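You operate a simulated robot arm through the tools that you are given. There is no shell and no other tool.

You run a simulated robot arm. Do the job below in one go: nothing can be reset, and whatever is moved stays where it is left.

JOB
Try the size 12 bolt in the thread gauge, then rack it again.
Fine: turn it clockwise until its marker shows green; gauge cover shut at the end; leave the other bolts. Where these are worked on the way, their far stop is far enough and under half their travel is too little: gauge cover.

The check looks at the end state, three seconds after you hand in, the way a careful person would. Anything else that was tipped, shoved, dropped, spilled or broken makes it a failure. A push-on lid holds only when it is set on centred and level and pressed home; a screw cap is set on level and turned clockwise until tight.

ROBOT AND FRAMES
A 6-joint arm with a two-finger parallel gripper, fixed in place. Base frame: the origin is on the floor under the middle of its stand, x ahead of it, y to its left, z up; the work surface is at about z = 0.84. Units: m, degrees, N and s.
With the tool pointing down near the work surface it reaches from about 0.24 to 0.64 m from the base axis. Its first joint turns from -66.0 to 66.0 degrees. Payload 2.7 kg.
Tool frame: the origin (TCP) lies between the finger pads and is the grasp point; the fingertips stand 0.023 m ahead of it; z points along the fingers, y is the line along which they close. Largest opening 0.094 m; finger width 0.038, thickness 0.01; the body of the gripper, 0.054 by 0.096 m, starts 0.039 m behind the TCP.
Orientation is that of the tool frame in the base frame, as a unit quaternion [x, y, z, w]. With the fingers straight down and closing along the base's y, the tool's x points along the base's -x, its y along +y and its z along -z.

CONTROLS
- The arm moves only by the tool step_arm. Its argument "series" is a list of rows, each an object of numbers (a shift or turn left out is 0, a gripper value left out holds the last): "dx", "dy", "dz": the shift along the tool's x, y, z in m; "ax", "ay", "az": the turn, a rotation vector about the tool's x, y, z in degrees; "jaw": the opening, from 0 (shut) to 1 (fully open). In form: [{"dx": .., "dy": .., "dz": .., "ax": .., "ay": .., "az": .., "jaw": ..}, ...]. A call has 1 to 20 rows; each row shifts and turns the commanded pose from where the row before left it, along the tool's axes as they then stand. Each row takes 0.2 s and may step no farther than 0.05 m and 8.6 degrees from the row before; otherwise, or with a gripper value out of range, the whole call is refused. Where a pose cannot be reached the arm comes as near as it can. A force on the tool above 40 N (or 10 N above the force at the start of the call, whichever is more), or a blocked arm, ends the call early, and 0.2 s more pass. Each finger travels about 0.045 m/s and halts on what it meets, pressing with about 28 N; the grip force reading is that of the motor and also rises with nothing between the fingers. The clock runs only during rows and for 0.2 s after the last one: add rows that do not move to give the fingers time. It gives the time, the measured TCP pose, the force on the tool (base axes), the opening and the grip force at its end, in the units of the frame above (readings bear some noise), with the torque about the TCP (base axes, N m) and any sound that the robot's microphone picked up.
- Cameras (640 x 400 px; columns grow to the right, rows downward): "scene" is fixed at [0.0811, -0.4347, 1.4074]; the picture's right is [0.72, -0.69, 0.00], its down [-0.37, -0.38, -0.85] and it looks along [0.59, 0.61, -0.53] (base axes); focal length 341 px, centre (320, 200). "wrist" rides on the gripper at [0.086, 0.016, -0.074] in the tool frame; the picture's right is [-0.18, 0.98, 0.00], its down [-0.58, -0.11, -0.81] and it looks along [-0.79, -0.15, 0.59] (tool axes); focal length 243 px, centre (320, 200). There is no depth. A picture from a camera that has moved, and an enlarged one, comes with that camera's place and axes in the base frame and with its lens.
- capture(camera): a new picture of that camera. It takes no simulated time.
- close_up(camera, box): a new picture of the part [left, top, right, bottom] of that camera's present view, enlarged. It takes no simulated time.
- finish_job(): hands the job in; it is judged then, once.

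Places have to be worked out from the pictures, the camera data and where the tool is seen. Open the gripper and draw the arm clear of the work before you hand the job in, unless the task says otherwise.

The tools are called as name(argument=value, ...) on one line, values as JSON. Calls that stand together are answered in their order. step_arm: Moves the arm, as the interface text tells. Its arguments: {"type":"object","properties":{"series":{"type":"array","items":{"type":"object","properties":{"dx":{"type":"number"},"dy":{"type":"number"},"dz":{"type":"number"},"ax":{"type":"number"},"ay":{"type":"number"},"az":{"type":"number"},"jaw":{"type":"number"}}}}},"required":["series"]} The other tools are called the same way: capture (camera) takes a picture; close_up (camera, box) takes an enlarged picture of a part of a camera's view; finish_job () hands the job in.

At the start:

```text
clock: 0.0
ee_pos: [0.3775, -0.1, 1.154]
orientation: [0.0, 1.0, 0.0, -0.001]
ft_force: [0.0, 0.3, 0.5]
moment: [0.02, -0.02, -0.03]
gripper_width: 0.0941
gripper_force: 0.0
```

scene: 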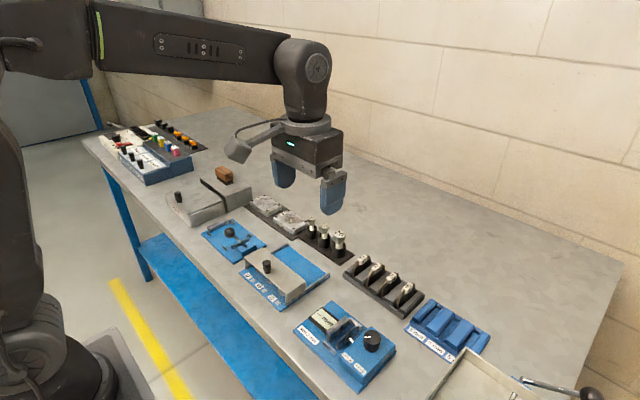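
wrist: 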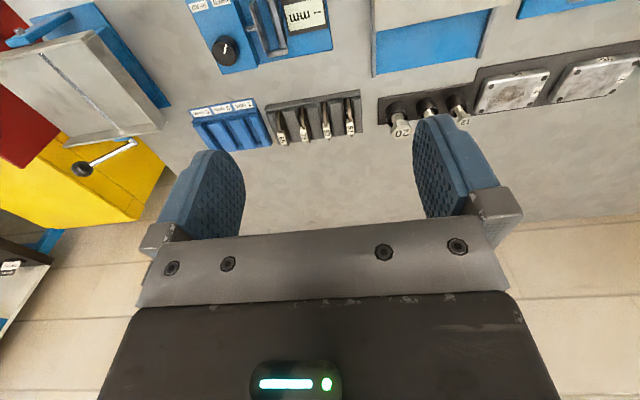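

I begin by taking a closer look at the bench to find the bolts, the thread gauge and its cover.

close_up(camera="scene", box=[280, 200, 500, 400])

close_up(camera="scene", box=[180, 160, 360, 310])

close_up(camera="scene", box=[80, 100, 260, 230])

close_up(camera="wrist", box=[340, 0, 640, 180])

close_up(camera="wrist", box=[160, 0, 420, 160])

```text
2.00 times, centred on (390, 300) of scene
camera zoom: at [0.0811, -0.4347, 1.4074], right [0.72, -0.69, 0.0], down [-0.37, -0.38, -0.85], along [0.59, 0.61, -0.53], focal length 683 px, centre (180, 0)
```

zoom: 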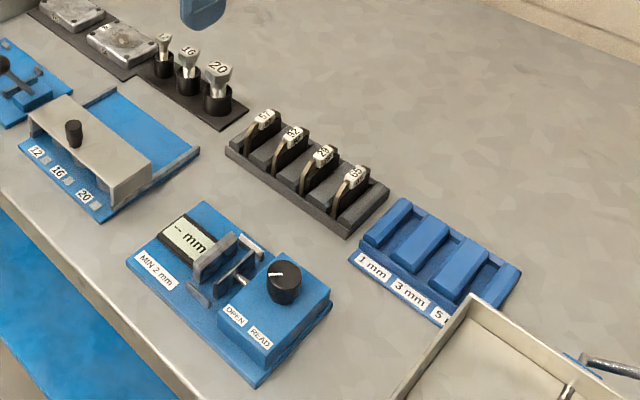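

```text
2.67 times, centred on (270, 235) of scene
camera zoom: at [0.0811, -0.4347, 1.4074], right [0.72, -0.69, 0.0], down [-0.37, -0.38, -0.85], along [0.59, 0.61, -0.53], focal length 910 px, centre (453, 107)
```

zoom: 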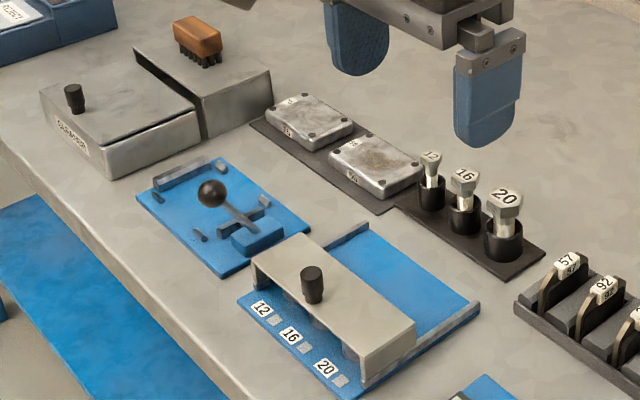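

```text
3.08 times, centred on (170, 165) of scene
camera zoom: at [0.0811, -0.4347, 1.4074], right [0.72, -0.69, 0.0], down [-0.37, -0.38, -0.85], along [0.59, 0.61, -0.53], focal length 1051 px, centre (782, 308)
```

zoom: 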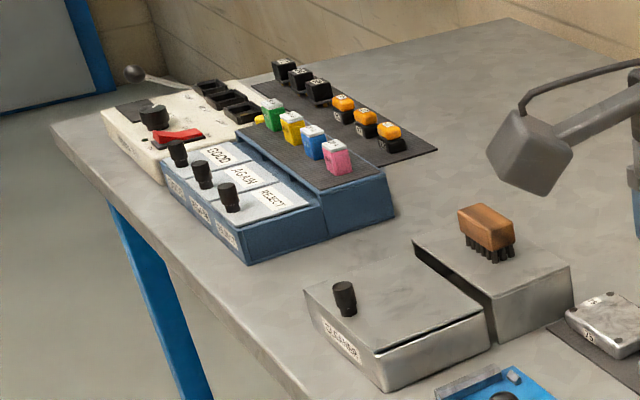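

```text
2.13 times, centred on (490, 90) of wrist
camera zoom: at [0.2905, -0.0829, 1.2296], right [0.18, 0.98, 0.0], down [0.58, -0.11, 0.81], along [0.79, -0.15, -0.59], focal length 518 px, centre (-43, 435)
```

zoom: 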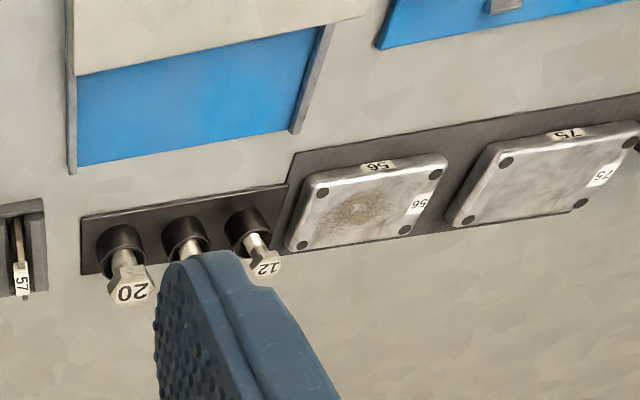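

```text
2.46 times, centred on (290, 80) of wrist
camera zoom: at [0.2905, -0.0829, 1.2296], right [0.18, 0.98, 0.0], down [0.58, -0.11, 0.81], along [0.79, -0.15, -0.59], focal length 597 px, centre (394, 495)
```

zoom: 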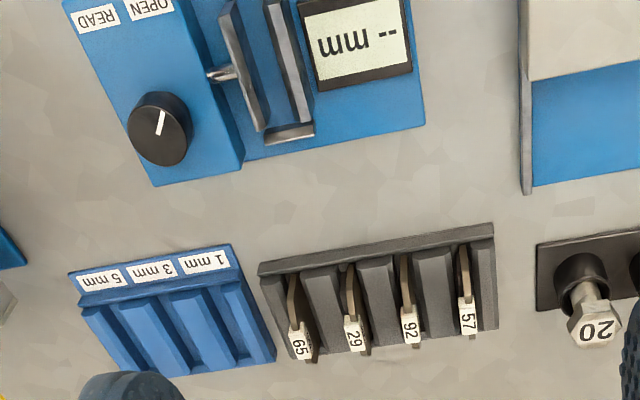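

The pictures show the thread gauge (blue base with the 12/16/20 labels, sliding grey cover with a knob) at about x 0.36–0.50, y 0–0.09. The size 12 bolt is in the rack near (0.565, 0.099), head top about z 0.90. I move the wrist camera to get a better look at the gauge.

step_arm(series=[{"dx": 0.03, "dy": 0.04}, {"dx": 0.03, "dy": 0.04}, {"dx": 0.02, "dy": 0.03}, {}])

capture(camera="wrist")

capture(camera="scene")

```text
clock: 1.0
ee_pos: [0.2981, 0.0114, 1.1535]
orientation: [0.0, 1.0, 0.001, 0.001]
ft_force: [0.2, 0.3, -0.2]
moment: [0.03, 0.01, -0.01]
gripper_width: 0.0939
gripper_force: 0.1
```

```text
taken
camera wrist: at [0.2106, 0.0275, 1.2297], right [0.18, 0.98, 0.0], down [0.58, -0.11, 0.81], along [0.79, -0.15, -0.59], focal length 243 px, centre (320, 200)
```

wrist: 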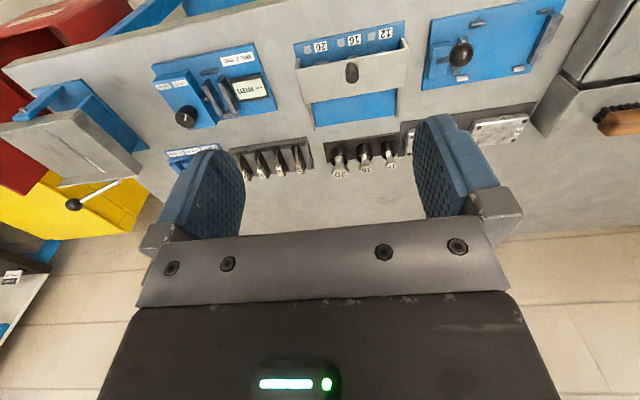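

```text
taken
```

scene: 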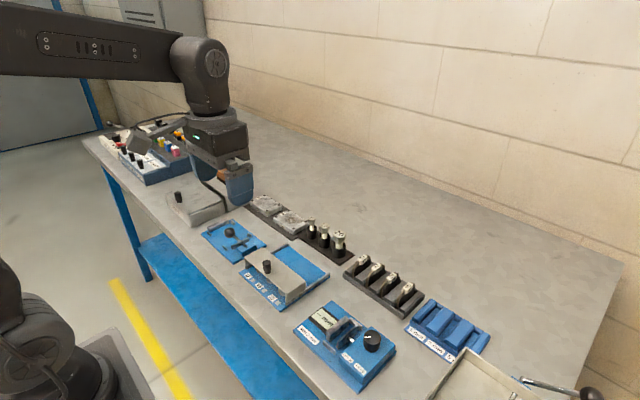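

close_up(camera="wrist", box=[280, 10, 440, 190])

close_up(camera="scene", box=[225, 215, 365, 315])

```text
2.22 times, centred on (360, 100) of wrist
camera zoom: at [0.2106, 0.0275, 1.2297], right [0.18, 0.98, 0.0], down [0.58, -0.11, 0.81], along [0.79, -0.15, -0.59], focal length 539 px, centre (231, 422)
```

zoom: 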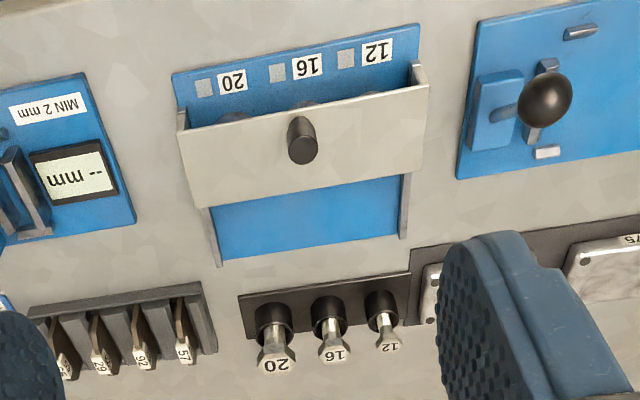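

```text
4.00 times, centred on (295, 265) of scene
camera zoom: at [0.081, -0.4347, 1.4074], right [0.72, -0.69, 0.0], down [-0.37, -0.38, -0.85], along [0.59, 0.61, -0.53], focal length 1366 px, centre (420, -60)
```

zoom: 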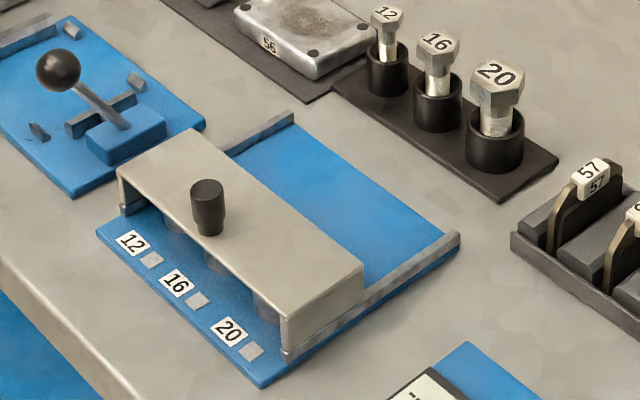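

The knob on the gauge cover triangulates to about (0.380, 0.040), top z 0.908, with the cover top near z 0.885. The cover should slide along +x by roughly 0.07 m. I move above the knob and check again.

step_arm(series=[{"dx": -0.03, "dy": 0.01, "dz": 0.03}, {"dx": -0.03, "dy": 0.01, "dz": 0.03}, {"dx": -0.022, "dy": 0.008, "dz": 0.035}, {"dz": 0.04}, {"dz": 0.03}, {}])

capture(camera="scene")

capture(camera="wrist")

```text
clock: 2.4
ee_pos: [0.3787, 0.0384, 0.9898]
orientation: [0.001, 1.0, -0.001, 0.0]
ft_force: [0.7, 0.5, 0.6]
moment: [0.01, -0.01, 0.04]
gripper_width: 0.0938
gripper_force: 0.0
```

```text
taken
```

scene: 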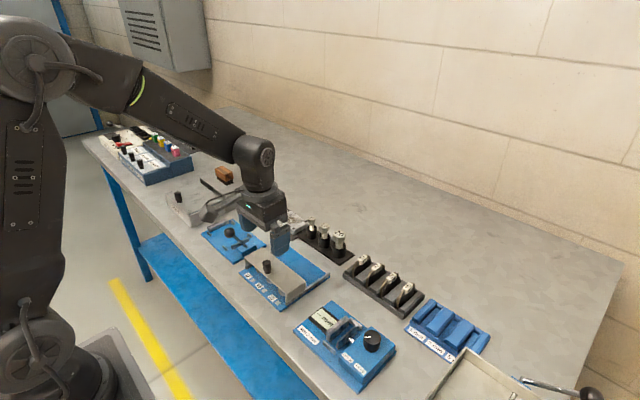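

```text
taken
camera wrist: at [0.2929, 0.0543, 1.0647], right [0.18, 0.98, 0.0], down [0.58, -0.11, 0.81], along [0.79, -0.15, -0.59], focal length 243 px, centre (320, 200)
```

wrist: 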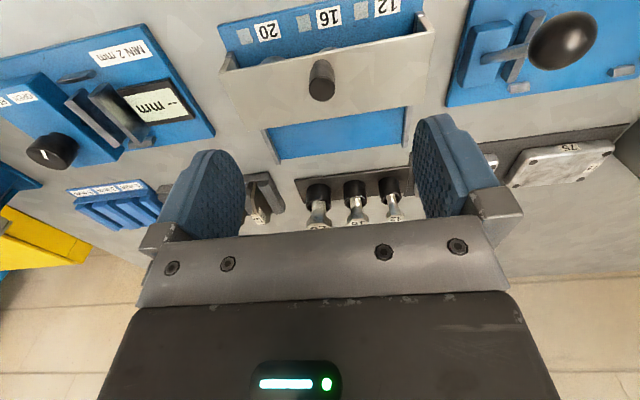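

The knob lies right beneath the TCP at (0.379, 0.039). I lower to z about 0.912 and close on the knob.

step_arm(series=[{"dz": 0.03, "dy": 0.001}, {"dz": 0.03}, {"dz": 0.012}, {"dz": 0.005}, {}, {"jaw": 0.1}, {"jaw": 0.1}, {"jaw": 0.1}, {"jaw": 0.1}, {"jaw": 0.1}, {"jaw": 0.1}])

capture(camera="wrist")

```text
clock: 4.8
ee_pos: [0.3788, 0.039, 0.9123]
orientation: [0.0, 1.0, 0.001, 0.0]
ft_force: [1.0, -12.8, -0.8]
moment: [-0.14, -0.13, -0.03]
gripper_width: 0.0176
gripper_force: 44.9
```

```text
taken
camera wrist: at [0.2931, 0.0559, 0.9877], right [0.18, 0.98, 0.0], down [0.58, -0.11, 0.81], along [0.79, -0.15, -0.59], focal length 243 px, centre (320, 200)
```

wrist: 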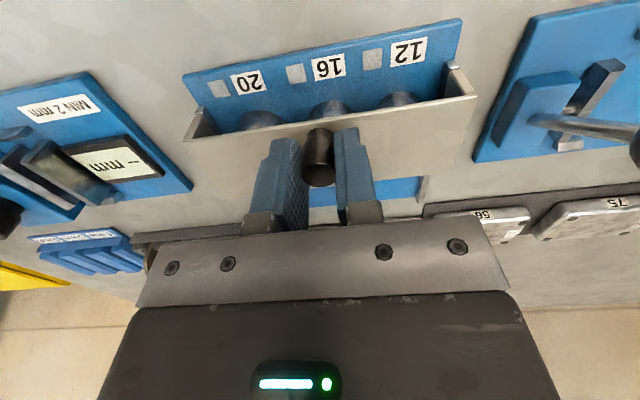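

The knob is gripped (0.0176 wide) with a little sideways load. I ease it by 1 mm and slide the cover towards +x in small steps.

step_arm(series=[{"dy": -0.001}, {"dx": -0.01}, {"dx": -0.01}, {"dx": -0.01}, {"dx": -0.01}, {"dx": -0.01}, {}])

capture(camera="wrist")

```text
clock: 6.4
ee_pos: [0.4283, 0.0402, 0.9118]
orientation: [0.001, 1.0, 0.0, 0.0]
ft_force: [-0.3, 3.3, -5.6]
moment: [0.05, -0.19, 0.01]
gripper_width: 0.0174
gripper_force: 45.0
```

```text
taken
camera wrist: at [0.3426, 0.0557, 0.9877], right [0.18, 0.98, 0.0], down [0.58, -0.11, 0.81], along [0.79, -0.15, -0.59], focal length 243 px, centre (320, 200)
```

wrist: 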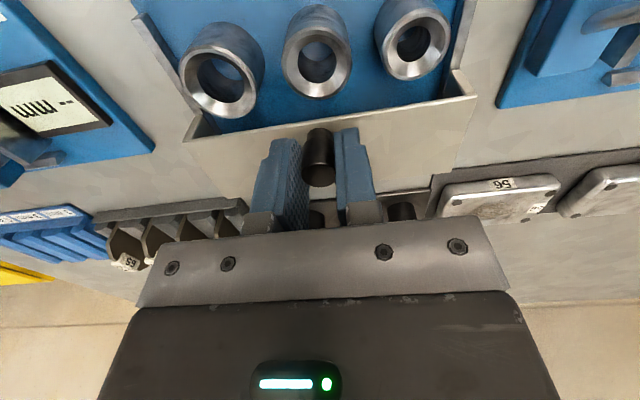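

The cover slides freely and the three gauge sockets are now showing. I go on to the far stop in small steps.

step_arm(series=[{"dx": -0.006}, {"dx": -0.006}, {"dx": -0.006}, {"dx": -0.005}, {"dx": -0.005}, {"dx": -0.005}, {"dx": -0.005}, {"dx": -0.005}, {}])

capture(camera="wrist")

close_up(camera="scene", box=[225, 205, 365, 315])

```text
clock: 8.4
ee_pos: [0.4729, 0.039, 0.9142]
orientation: [0.0, 1.0, 0.0, 0.002]
ft_force: [0.1, 0.7, -0.5]
moment: [-0.01, 0.02, -0.02]
gripper_width: 0.0094
gripper_force: 0.0
```

```text
taken
camera wrist: at [0.3858, 0.0543, 0.9881], right [0.18, 0.98, 0.0], down [0.58, -0.11, 0.81], along [0.79, -0.15, -0.59], focal length 243 px, centre (320, 200)
```

wrist: 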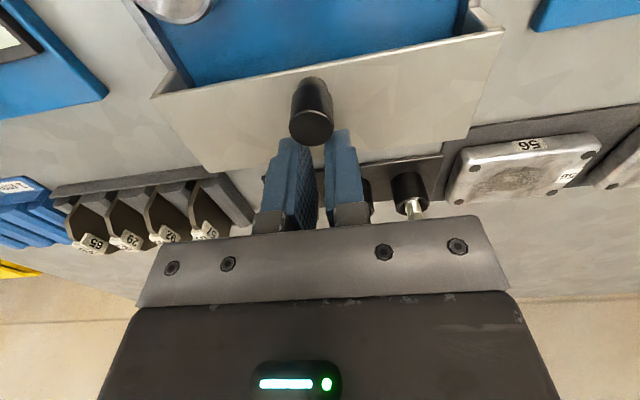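

```text
3.64 times, centred on (295, 260) of scene
camera zoom: at [0.0811, -0.4347, 1.4074], right [0.72, -0.69, 0.0], down [-0.37, -0.38, -0.85], along [0.59, 0.61, -0.53], focal length 1242 px, centre (411, -18)
```

zoom: 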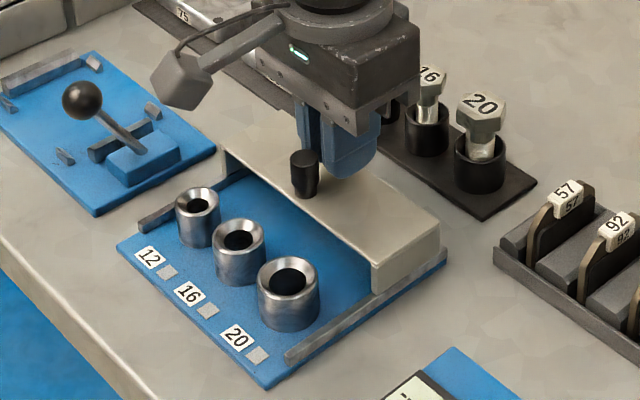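

The cover reached its far stop (the knob is now at x about 0.446, a travel of 0.066 m) and the fingers slipped off it beyond. I rise, open, and move to look at the size 12 bolt and the sockets.

step_arm(series=[{"dz": -0.03}, {"dz": -0.04}, {"dz": -0.03, "jaw": 1}, {"dx": 0.03, "dy": 0.03, "jaw": 1}, {"dx": 0.03, "dy": 0.03}, {}])

capture(camera="wrist")

close_up(camera="wrist", box=[220, 0, 460, 150])

close_up(camera="scene", box=[225, 205, 365, 315])

```text
clock: 9.8
ee_pos: [0.4121, 0.0991, 1.0131]
orientation: [-0.001, 1.0, 0.0, 0.0]
ft_force: [-0.1, -0.2, 0.6]
moment: [0.0, 0.02, -0.01]
gripper_width: 0.0943
gripper_force: 0.0
```

```text
taken
camera wrist: at [0.325, 0.1154, 1.0883], right [0.18, 0.98, 0.0], down [0.58, -0.11, 0.81], along [0.79, -0.15, -0.59], focal length 243 px, centre (320, 200)
```

wrist: 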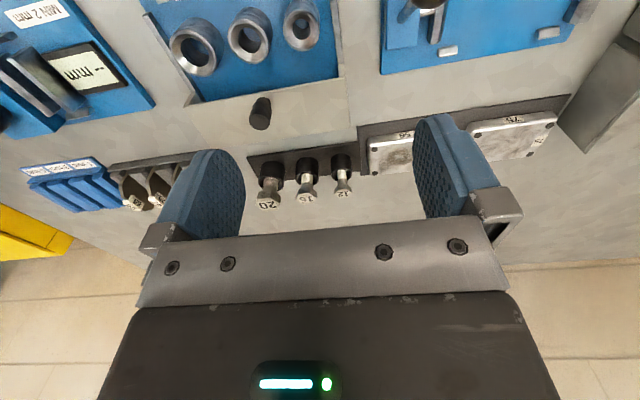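

```text
2.67 times, centred on (340, 75) of wrist
camera zoom: at [0.325, 0.1154, 1.0883], right [0.18, 0.98, 0.0], down [0.58, -0.11, 0.81], along [0.79, -0.15, -0.59], focal length 647 px, centre (267, 533)
```

zoom: 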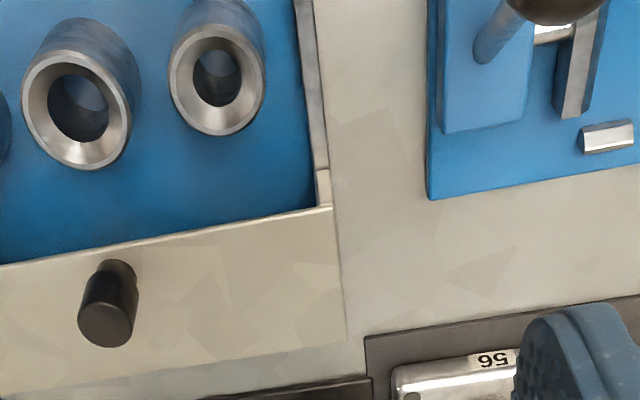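

```text
3.64 times, centred on (295, 260) of scene
camera zoom: at [0.081, -0.4347, 1.4074], right [0.72, -0.69, 0.0], down [-0.37, -0.38, -0.85], along [0.59, 0.61, -0.53], focal length 1242 px, centre (411, -18)
```

zoom: 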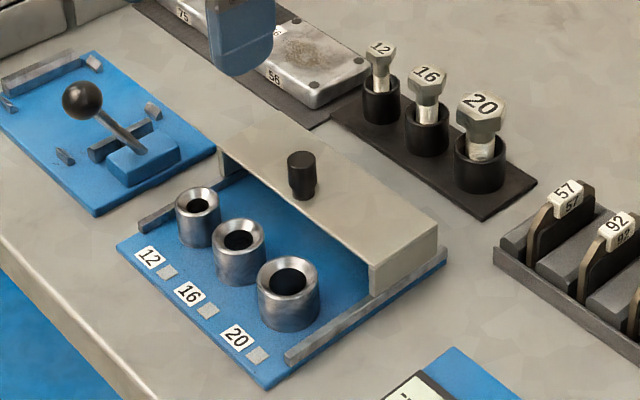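

The 12 socket mouth is at about (0.3955, 0.087, 0.871). Now I zoom in on the bolts for the hex orientation and the rack heights.

close_up(camera="wrist", box=[240, 140, 400, 220])

close_up(camera="scene", box=[295, 205, 365, 265])

```text
4.00 times, centred on (320, 180) of wrist
camera zoom: at [0.325, 0.1154, 1.0883], right [0.18, 0.98, 0.0], down [0.58, -0.11, 0.81], along [0.79, -0.15, -0.59], focal length 970 px, centre (320, 280)
```

zoom: 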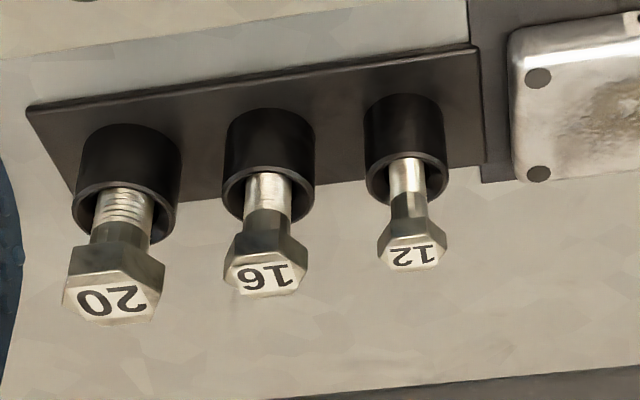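

```text
6.67 times, centred on (330, 235) of scene
camera zoom: at [0.081, -0.4347, 1.4074], right [0.72, -0.69, 0.0], down [-0.37, -0.38, -0.85], along [0.59, 0.61, -0.53], focal length 2276 px, centre (253, -33)
```

zoom: 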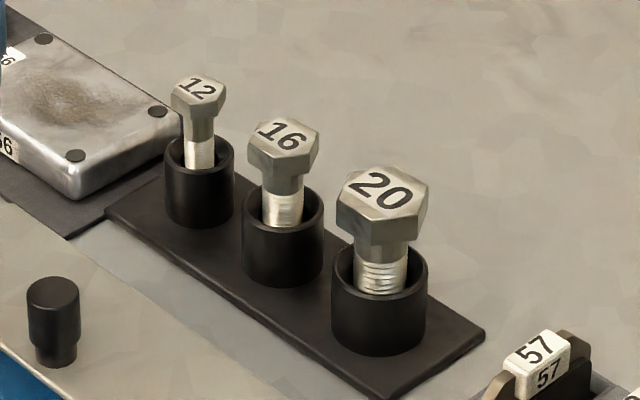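

The bolt's hex head has flats facing ±x, centre about (0.566, 0.1005), head top z 0.901 and cup top about 0.867. I turn the gripper 90° counterclockwise so it closes along x and leaves room for clockwise turning.

step_arm(series=[{"az": -8.5, "jaw": 0.5}, {"az": -8.5}, {"az": -8.5}, {"az": -8.5}, {"az": -8.5}, {"az": -8.5}, {"az": -8.5}, {"az": -8.5}, {"az": -8.5}, {"az": -8.5}, {"az": -5}, {}])

capture(camera="scene")

capture(camera="wrist")

```text
clock: 12.4
ee_pos: [0.4113, 0.0998, 1.013]
orientation: [0.708, -0.707, 0.0, 0.0]
ft_force: [0.4, -0.1, -0.1]
moment: [0.03, -0.04, -0.03]
gripper_width: 0.0468
gripper_force: 0.1
```

```text
taken
```

scene: 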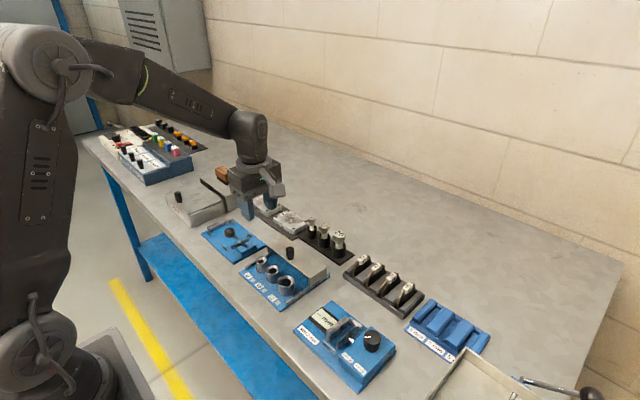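

```text
taken
camera wrist: at [0.3959, 0.0126, 1.0881], right [-0.98, 0.18, 0.0], down [0.11, 0.58, 0.81], along [0.15, 0.79, -0.59], focal length 243 px, centre (320, 200)
```

wrist: 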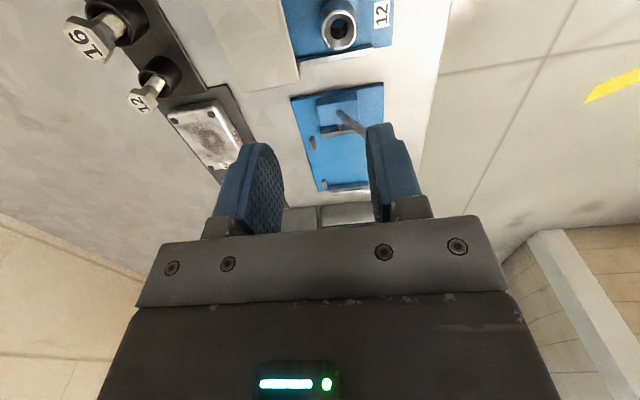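

The gripper is now turned, closing along x. I move above the size 12 bolt.

step_arm(series=[{"dy": -0.04}, {"dy": -0.04}, {"dy": -0.04}, {"dy": -0.034, "dx": -0.0005}, {"dz": 0.03}, {"dz": 0.02}, {}])

capture(camera="wrist")

close_up(camera="scene", box=[270, 180, 370, 260])

```text
clock: 14.0
ee_pos: [0.5655, 0.0985, 0.9616]
orientation: [-0.707, 0.707, 0.0, 0.001]
ft_force: [0.1, 0.2, 0.4]
moment: [-0.02, -0.05, 0.0]
gripper_width: 0.0469
gripper_force: 0.1
```

```text
taken
camera wrist: at [0.5499, 0.0134, 1.0371], right [-0.98, 0.18, 0.0], down [0.11, 0.58, 0.81], along [0.15, 0.79, -0.59], focal length 243 px, centre (320, 200)
```

wrist: 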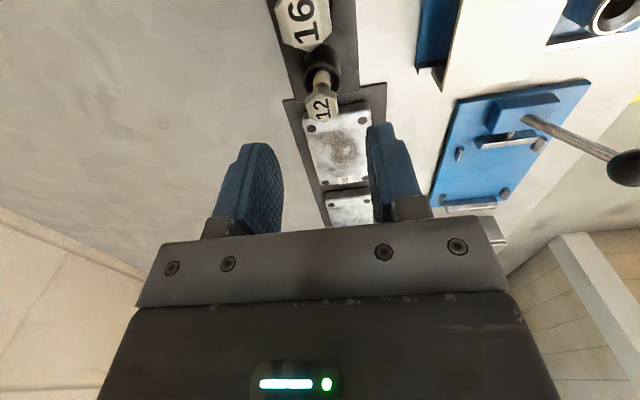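

```text
5.00 times, centred on (320, 220) of scene
camera zoom: at [0.0811, -0.4347, 1.4074], right [0.72, -0.69, 0.0], down [-0.37, -0.38, -0.85], along [0.59, 0.61, -0.53], focal length 1707 px, centre (320, 100)
```

zoom: 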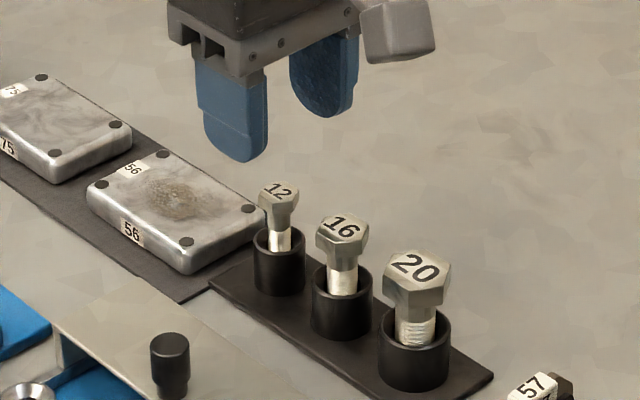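

close_up(camera="wrist", box=[280, 50, 380, 130])

```text
5.00 times, centred on (330, 90) of wrist
camera zoom: at [0.5499, 0.0134, 1.0371], right [-0.98, 0.18, 0.0], down [0.11, 0.58, 0.81], along [0.15, 0.79, -0.59], focal length 1213 px, centre (270, 750)
```

zoom: 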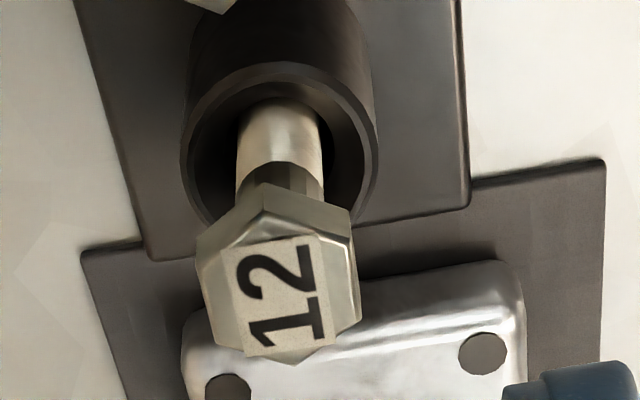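

The bolt head centre is at about (0.565, 0.101) with flats facing the fingers. I shift 2 mm in +y, lower to z about 0.909 and close on the head.

step_arm(series=[{"dx": -0.002, "dy": 0.0005, "dz": 0.02}, {"dz": 0.02}, {"dz": 0.012}, {}, {"jaw": 0.1}, {"jaw": 0.1}, {"jaw": 0.1}, {"jaw": 0.1}])

capture(camera="wrist")

close_up(camera="scene", box=[270, 180, 370, 260])

```text
clock: 15.8
ee_pos: [0.5655, 0.1018, 0.9099]
orientation: [0.707, -0.707, -0.001, 0.0]
ft_force: [0.7, -0.3, 0.6]
moment: [-0.01, 0.03, -0.04]
gripper_width: 0.0179
gripper_force: 28.4
```

```text
taken
camera wrist: at [0.5486, 0.0149, 0.9855], right [-0.98, 0.18, 0.0], down [0.11, 0.58, 0.81], along [0.15, 0.79, -0.59], focal length 243 px, centre (320, 200)
```

wrist: 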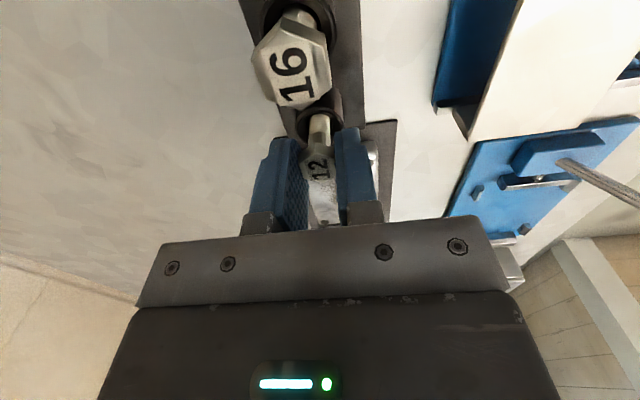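

```text
5.00 times, centred on (320, 220) of scene
camera zoom: at [0.0811, -0.4347, 1.4074], right [0.72, -0.69, 0.0], down [-0.37, -0.38, -0.85], along [0.59, 0.61, -0.53], focal length 1707 px, centre (320, 100)
```

zoom: 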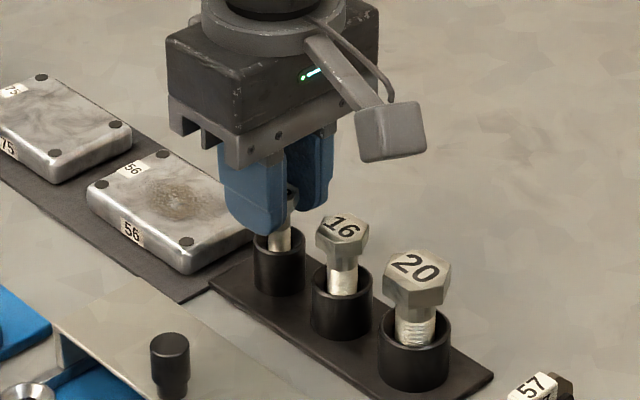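

The head is gripped (width 0.0179, 28 N). I lift straight up and inspect.

step_arm(series=[{"dz": -0.01}, {"dz": -0.02}, {"dz": -0.02}, {"dz": -0.02}, {"dz": -0.02}, {}])

capture(camera="wrist")

close_up(camera="scene", box=[250, 140, 390, 260])

```text
clock: 17.2
ee_pos: [0.5649, 0.1018, 1.001]
orientation: [0.707, -0.707, 0.0, 0.0]
ft_force: [0.2, 0.3, -0.6]
moment: [0.0, 0.02, 0.0]
gripper_width: 0.0182
gripper_force: 28.7
```

```text
taken
camera wrist: at [0.5489, 0.0147, 1.0762], right [-0.98, 0.18, 0.0], down [0.11, 0.58, 0.81], along [0.15, 0.79, -0.59], focal length 243 px, centre (320, 200)
```

wrist: 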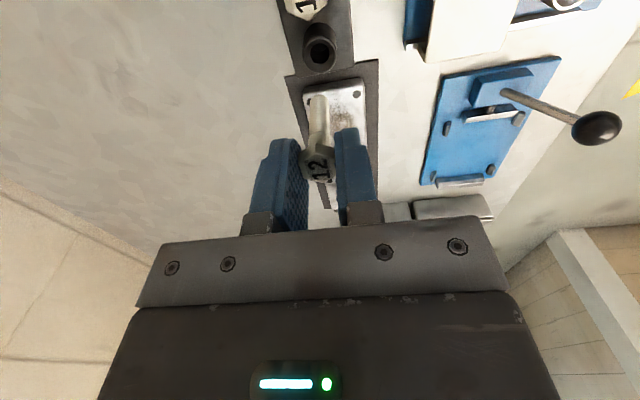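

```text
3.33 times, centred on (320, 200) of scene
camera zoom: at [0.0811, -0.4347, 1.4074], right [0.72, -0.69, 0.0], down [-0.37, -0.38, -0.85], along [0.59, 0.61, -0.53], focal length 1138 px, centre (320, 200)
```

zoom: 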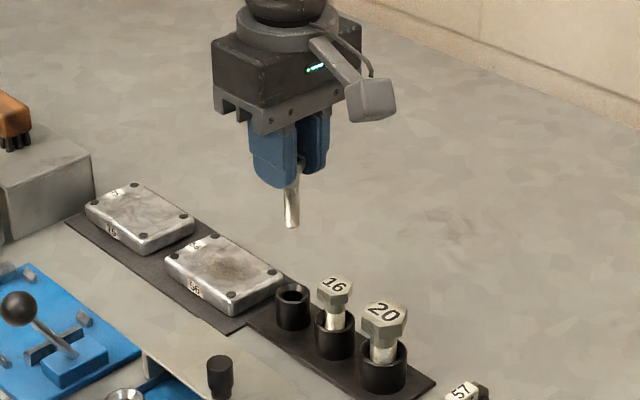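

The bolt is held clear of the rack. I zoom in to check whether it hangs straight in the grip.

close_up(camera="scene", box=[295, 165, 335, 215])

close_up(camera="wrist", box=[270, 80, 370, 200])

```text
8.00 times, centred on (315, 190) of scene
camera zoom: at [0.0811, -0.4347, 1.4074], right [0.72, -0.69, 0.0], down [-0.37, -0.38, -0.85], along [0.59, 0.61, -0.53], focal length 2732 px, centre (360, 280)
```

zoom: 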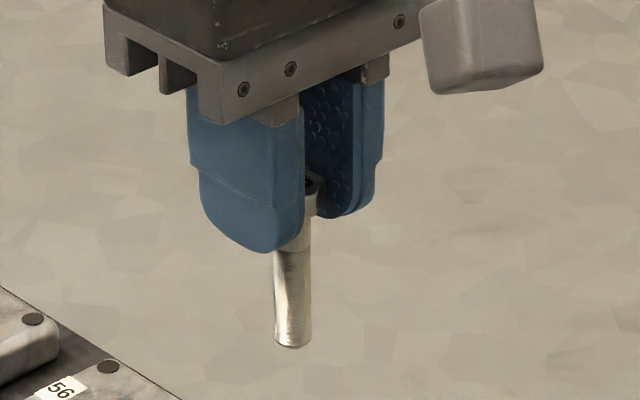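

```text
3.33 times, centred on (320, 140) of wrist
camera zoom: at [0.5489, 0.0147, 1.0762], right [-0.98, 0.18, 0.0], down [0.11, 0.58, 0.81], along [0.15, 0.79, -0.59], focal length 809 px, centre (320, 400)
```

zoom: 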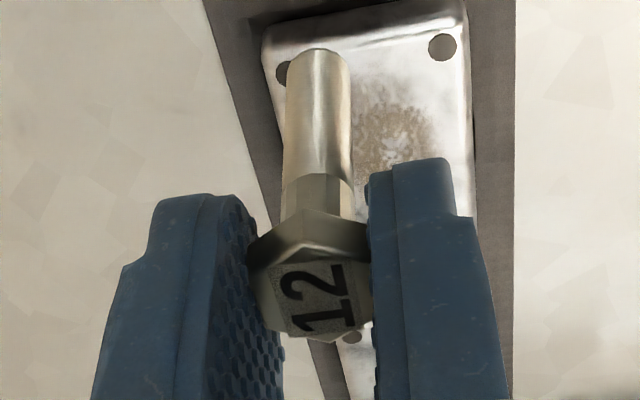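

The bolt hangs vertically, tip about 0.067 m below the TCP. I carry it over the 12 socket at a safe height.

step_arm(series=[{"dy": 0.035, "dx": 0.003}, {"dy": 0.035, "dx": 0.003}, {"dy": 0.035, "dx": 0.003}, {"dy": 0.035, "dx": 0.003}, {"dy": 0.0295, "dx": 0.0025}, {}, {}])

capture(camera="wrist")

close_up(camera="scene", box=[230, 190, 350, 300])

```text
clock: 18.8
ee_pos: [0.3957, 0.0867, 1.0009]
orientation: [-0.707, 0.707, 0.0, 0.0]
ft_force: [0.5, -0.8, -1.3]
moment: [0.02, -0.03, 0.0]
gripper_width: 0.0182
gripper_force: 28.3
```

```text
taken
camera wrist: at [0.3791, 0.0008, 1.0758], right [-0.98, 0.18, 0.0], down [0.11, 0.58, 0.81], along [0.15, 0.79, -0.59], focal length 243 px, centre (320, 200)
```

wrist: 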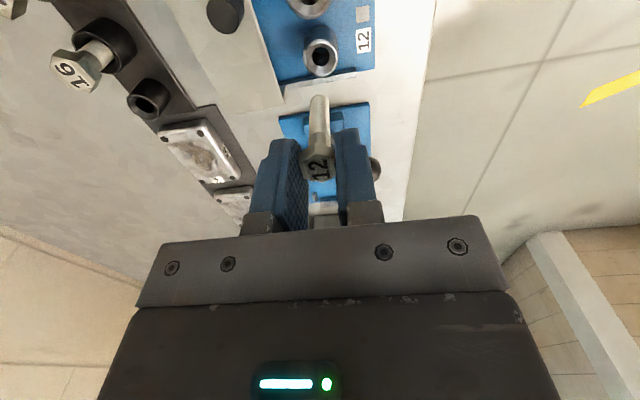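

```text
3.64 times, centred on (290, 245) of scene
camera zoom: at [0.0811, -0.4347, 1.4074], right [0.72, -0.69, 0.0], down [-0.37, -0.38, -0.85], along [0.59, 0.61, -0.53], focal length 1242 px, centre (429, 36)
```

zoom: 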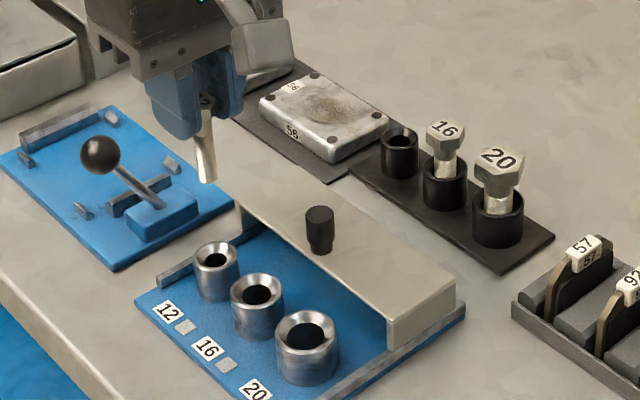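

close_up(camera="wrist", box=[270, 20, 370, 190])

close_up(camera="scene", box=[255, 205, 315, 275])

```text
2.35 times, centred on (320, 105) of wrist
camera zoom: at [0.3791, 0.0008, 1.0758], right [-0.98, 0.18, 0.0], down [0.11, 0.58, 0.81], along [0.15, 0.79, -0.59], focal length 571 px, centre (320, 424)
```

zoom: 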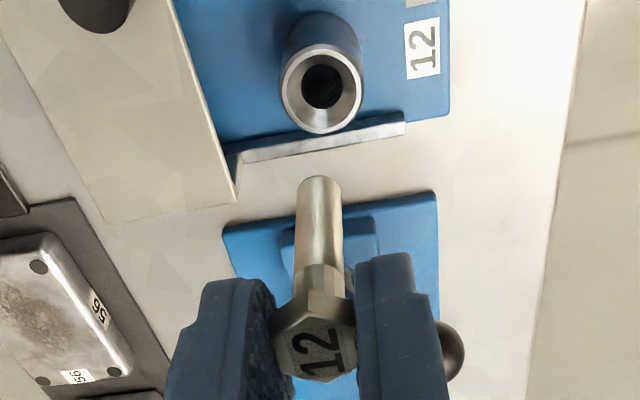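

```text
5.71 times, centred on (285, 240) of scene
camera zoom: at [0.0811, -0.4347, 1.4074], right [0.72, -0.69, 0.0], down [-0.37, -0.38, -0.85], along [0.59, 0.61, -0.53], focal length 1951 px, centre (520, -29)
```

zoom: 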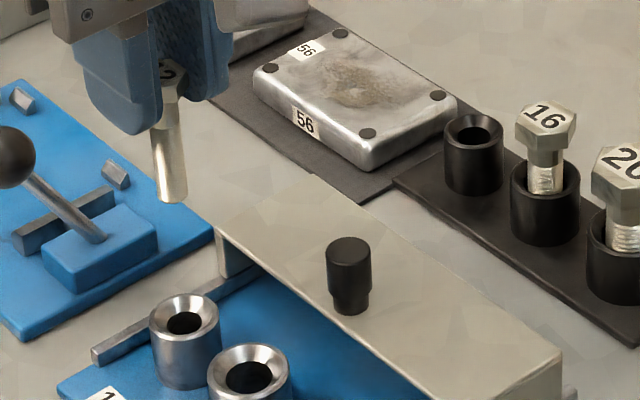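

The bolt tip is about 1.3 mm short of the socket centre (about 0.3953, 0.088) in y. I correct that, lower until the tip is about 10 mm above the mouth, and check again.

step_arm(series=[{"dx": -0.0013, "dy": 0.0003, "dz": 0.02}, {"dz": 0.02}, {"dz": 0.012}, {}, {}])

close_up(camera="wrist", box=[270, 50, 370, 190])

close_up(camera="scene", box=[240, 215, 310, 285])

```text
clock: 20.0
ee_pos: [0.3954, 0.0886, 0.9459]
orientation: [0.707, -0.707, 0.0, 0.0]
ft_force: [0.1, 0.3, -0.8]
moment: [-0.02, 0.02, 0.01]
gripper_width: 0.018
gripper_force: 28.1
```

```text
2.86 times, centred on (320, 120) of wrist
camera zoom: at [0.3791, 0.0017, 1.0236], right [-0.98, 0.18, 0.0], down [0.11, 0.58, 0.81], along [0.15, 0.79, -0.59], focal length 693 px, centre (320, 429)
```

zoom: 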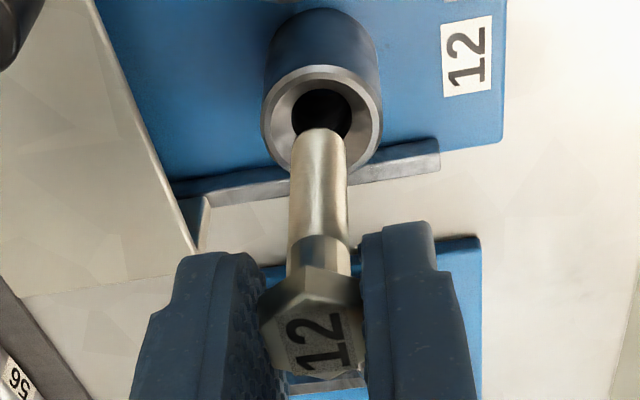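

```text
5.71 times, centred on (275, 250) of scene
camera zoom: at [0.0811, -0.4347, 1.4074], right [0.72, -0.69, 0.0], down [-0.37, -0.38, -0.85], along [0.59, 0.61, -0.53], focal length 1951 px, centre (577, -86)
```

zoom: 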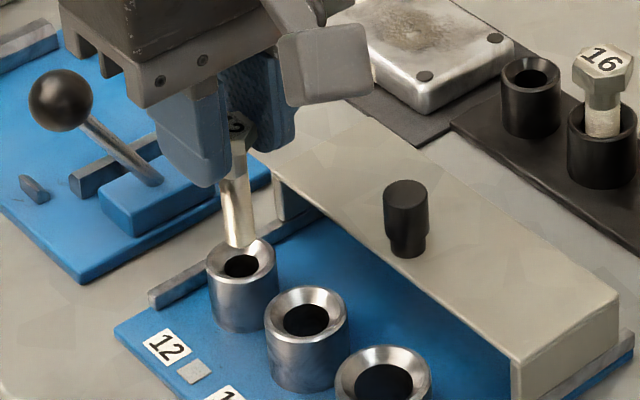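

The tip and socket are aligned to within about a millimetre in both views. I nudge slightly and lower in small steps, watching the force.

step_arm(series=[{"dx": -0.0004, "dy": 0.0004, "dz": 0.004}, {"dz": 0.004}, {"dz": 0.003}, {"dz": 0.003}, {}])

close_up(camera="wrist", box=[270, 50, 370, 190])

close_up(camera="scene", box=[240, 215, 310, 285])

```text
clock: 21.2
ee_pos: [0.3962, 0.089, 0.9333]
orientation: [-0.707, 0.708, 0.0, -0.001]
ft_force: [1.1, 0.0, -0.4]
moment: [-0.04, 0.0, -0.03]
gripper_width: 0.0182
gripper_force: 28.4
```

```text
2.86 times, centred on (320, 120) of wrist
camera zoom: at [0.3791, 0.0022, 1.0094], right [-0.98, 0.18, 0.0], down [0.11, 0.58, 0.81], along [0.15, 0.79, -0.59], focal length 693 px, centre (320, 429)
```

zoom: 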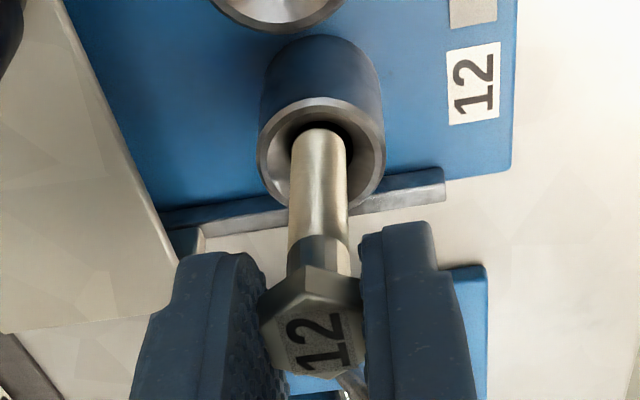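

```text
5.71 times, centred on (275, 250) of scene
camera zoom: at [0.0811, -0.4347, 1.4074], right [0.72, -0.69, 0.0], down [-0.37, -0.38, -0.85], along [0.59, 0.61, -0.53], focal length 1951 px, centre (577, -86)
```

zoom: 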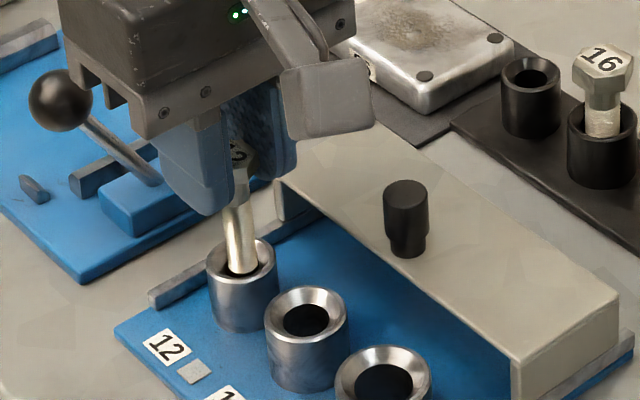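

The tip has gone into the chamfer with no force. I keep lowering gently.

step_arm(series=[{"dz": 0.003, "dy": 0.0003}, {"dz": 0.003}, {"dz": 0.003}, {"dz": 0.003}, {}])

close_up(camera="scene", box=[240, 215, 310, 285])

```text
clock: 22.4
ee_pos: [0.3962, 0.0881, 0.9214]
orientation: [-0.707, 0.708, 0.0, 0.0]
ft_force: [0.6, -0.5, 0.2]
moment: [0.03, -0.01, -0.01]
gripper_width: 0.018
gripper_force: 27.6
```

```text
5.71 times, centred on (275, 250) of scene
camera zoom: at [0.0811, -0.4347, 1.4074], right [0.72, -0.69, 0.0], down [-0.37, -0.38, -0.85], along [0.59, 0.61, -0.53], focal length 1951 px, centre (577, -86)
```

zoom: 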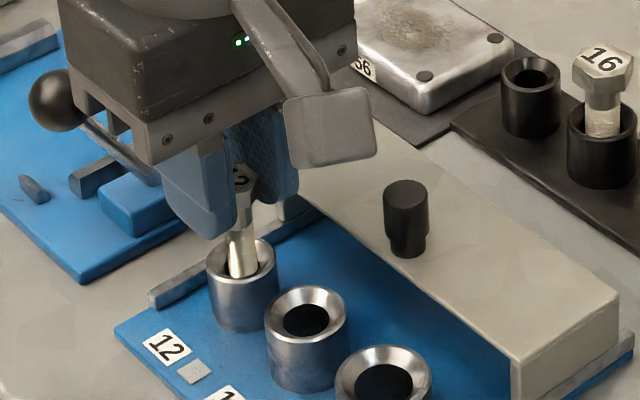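

The bolt is inside the bore at about z 0.855 at the tip, still with no load. I continue in 2 mm steps until it seats.

step_arm(series=[{"dz": 0.002}, {"dz": 0.002}, {"dz": 0.002}, {"dz": 0.002}, {}])

close_up(camera="scene", box=[240, 215, 310, 285])

capture(camera="wrist")

```text
clock: 23.6
ee_pos: [0.3956, 0.089, 0.9134]
orientation: [-0.707, 0.707, 0.0, 0.001]
ft_force: [0.0, 0.2, -0.8]
moment: [0.03, -0.02, -0.01]
gripper_width: 0.0182
gripper_force: 27.7
```

```text
5.71 times, centred on (275, 250) of scene
camera zoom: at [0.0811, -0.4347, 1.4074], right [0.72, -0.69, 0.0], down [-0.37, -0.38, -0.85], along [0.59, 0.61, -0.53], focal length 1951 px, centre (577, -86)
```

zoom: 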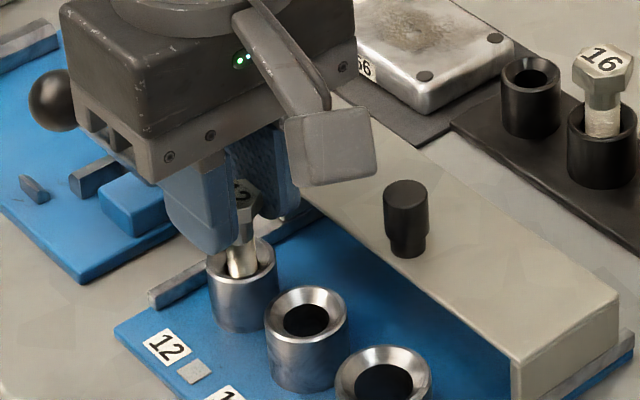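

```text
taken
camera wrist: at [0.3788, 0.0023, 0.9895], right [-0.98, 0.18, 0.0], down [0.11, 0.58, 0.81], along [0.15, 0.79, -0.59], focal length 243 px, centre (320, 200)
```

wrist: 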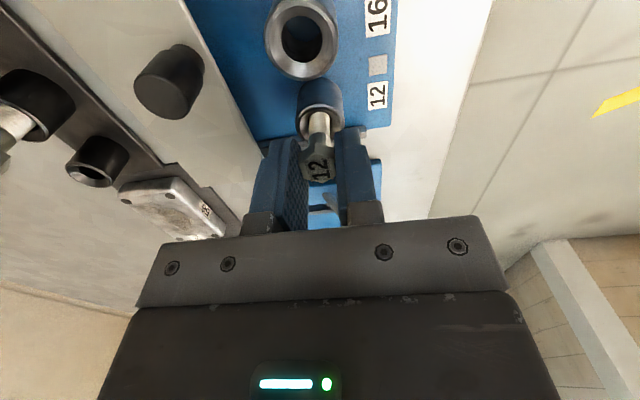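

Still free at tip z about 0.847. I go on in 1.5 mm steps.

step_arm(series=[{"dz": 0.0015}, {"dz": 0.0015}, {"dz": 0.0015}, {"dz": 0.0015}, {}])

close_up(camera="scene", box=[240, 215, 310, 285])

```text
clock: 24.8
ee_pos: [0.3953, 0.0891, 0.9095]
orientation: [-0.707, 0.707, -0.001, 0.001]
ft_force: [-2.0, -1.1, 24.3]
moment: [-0.08, 0.12, 0.03]
gripper_width: 0.0182
gripper_force: 27.9
```

```text
5.71 times, centred on (275, 250) of scene
camera zoom: at [0.0807, -0.4348, 1.4074], right [0.72, -0.69, 0.0], down [-0.37, -0.38, -0.85], along [0.59, 0.61, -0.53], focal length 1951 px, centre (577, -86)
```

zoom: 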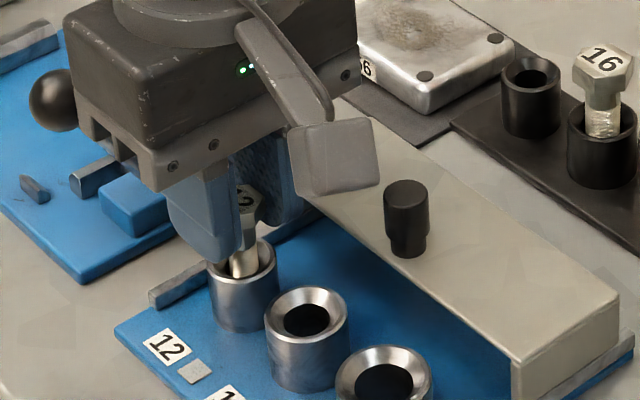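

The bolt has seated (24 N upward at TCP z 0.9095). I ease up 1 mm and start turning clockwise (positive about the tool's downward z).

step_arm(series=[{"dz": -0.001}, {"az": 8}, {"az": 8}, {"az": 8}, {"az": 8}, {"az": 8}, {}])

close_up(camera="scene", box=[230, 215, 310, 305])

capture(camera="wrist")

```text
clock: 26.4
ee_pos: [0.3942, 0.0893, 0.9096]
orientation: [-0.423, 0.906, 0.0, 0.0]
ft_force: [1.4, -0.2, 15.2]
moment: [-0.04, -0.06, 0.0]
gripper_width: 0.018
gripper_force: 28.1
```

```text
4.44 times, centred on (270, 260) of scene
camera zoom: at [0.0809, -0.4347, 1.4074], right [0.72, -0.69, 0.0], down [-0.37, -0.38, -0.85], along [0.59, 0.61, -0.53], focal length 1518 px, centre (542, -67)
```

zoom: 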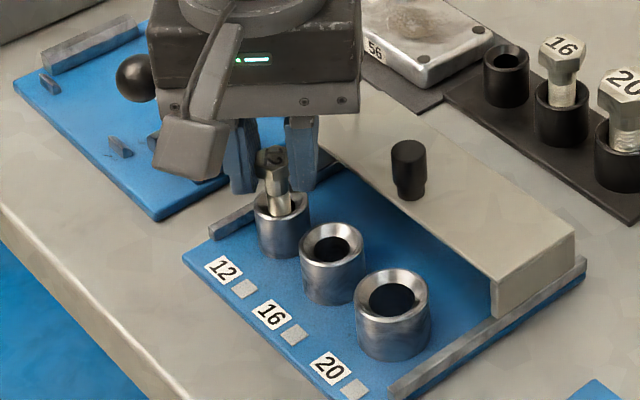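

```text
taken
camera wrist: at [0.3265, 0.0329, 0.9848], right [-0.63, 0.77, 0.0], down [0.46, 0.37, 0.81], along [0.62, 0.51, -0.59], focal length 243 px, centre (320, 200)
```

wrist: 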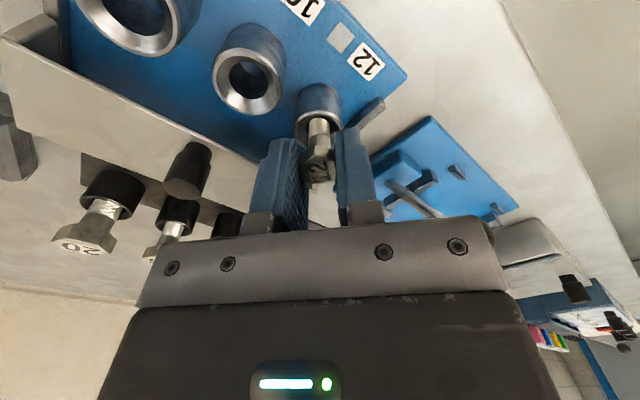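

The bolt turns with the gripper; the marker is still grey. I continue clockwise in stages, watching the marker.

step_arm(series=[{"az": 8}, {"az": 8}, {"az": 8}, {"az": 8}, {"az": 8}, {}])

close_up(camera="scene", box=[230, 215, 310, 305])

capture(camera="wrist")

```text
clock: 27.8
ee_pos: [0.3963, 0.0877, 0.9093]
orientation: [-0.086, 0.996, 0.0, 0.0]
ft_force: [4.2, -1.6, 12.8]
moment: [-0.08, -0.24, 0.0]
gripper_width: 0.0178
gripper_force: 27.9
```

```text
4.44 times, centred on (270, 260) of scene
camera zoom: at [0.081, -0.4348, 1.4074], right [0.72, -0.69, 0.0], down [-0.37, -0.38, -0.85], along [0.59, 0.61, -0.53], focal length 1518 px, centre (542, -67)
```

zoom: 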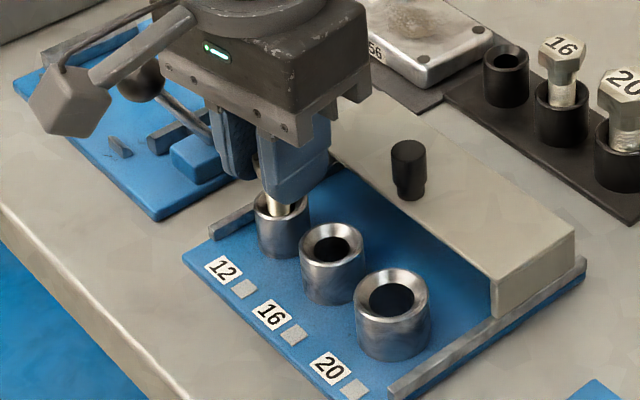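

```text
taken
camera wrist: at [0.3071, 0.0896, 0.9847], right [0.01, 1.0, 0.0], down [0.59, -0.01, 0.81], along [0.81, -0.01, -0.59], focal length 243 px, centre (320, 200)
```

wrist: 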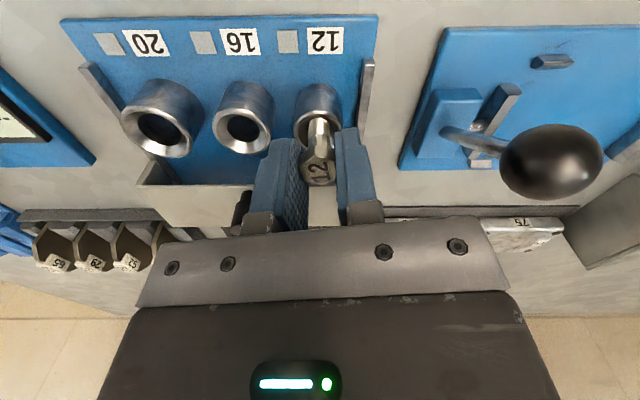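

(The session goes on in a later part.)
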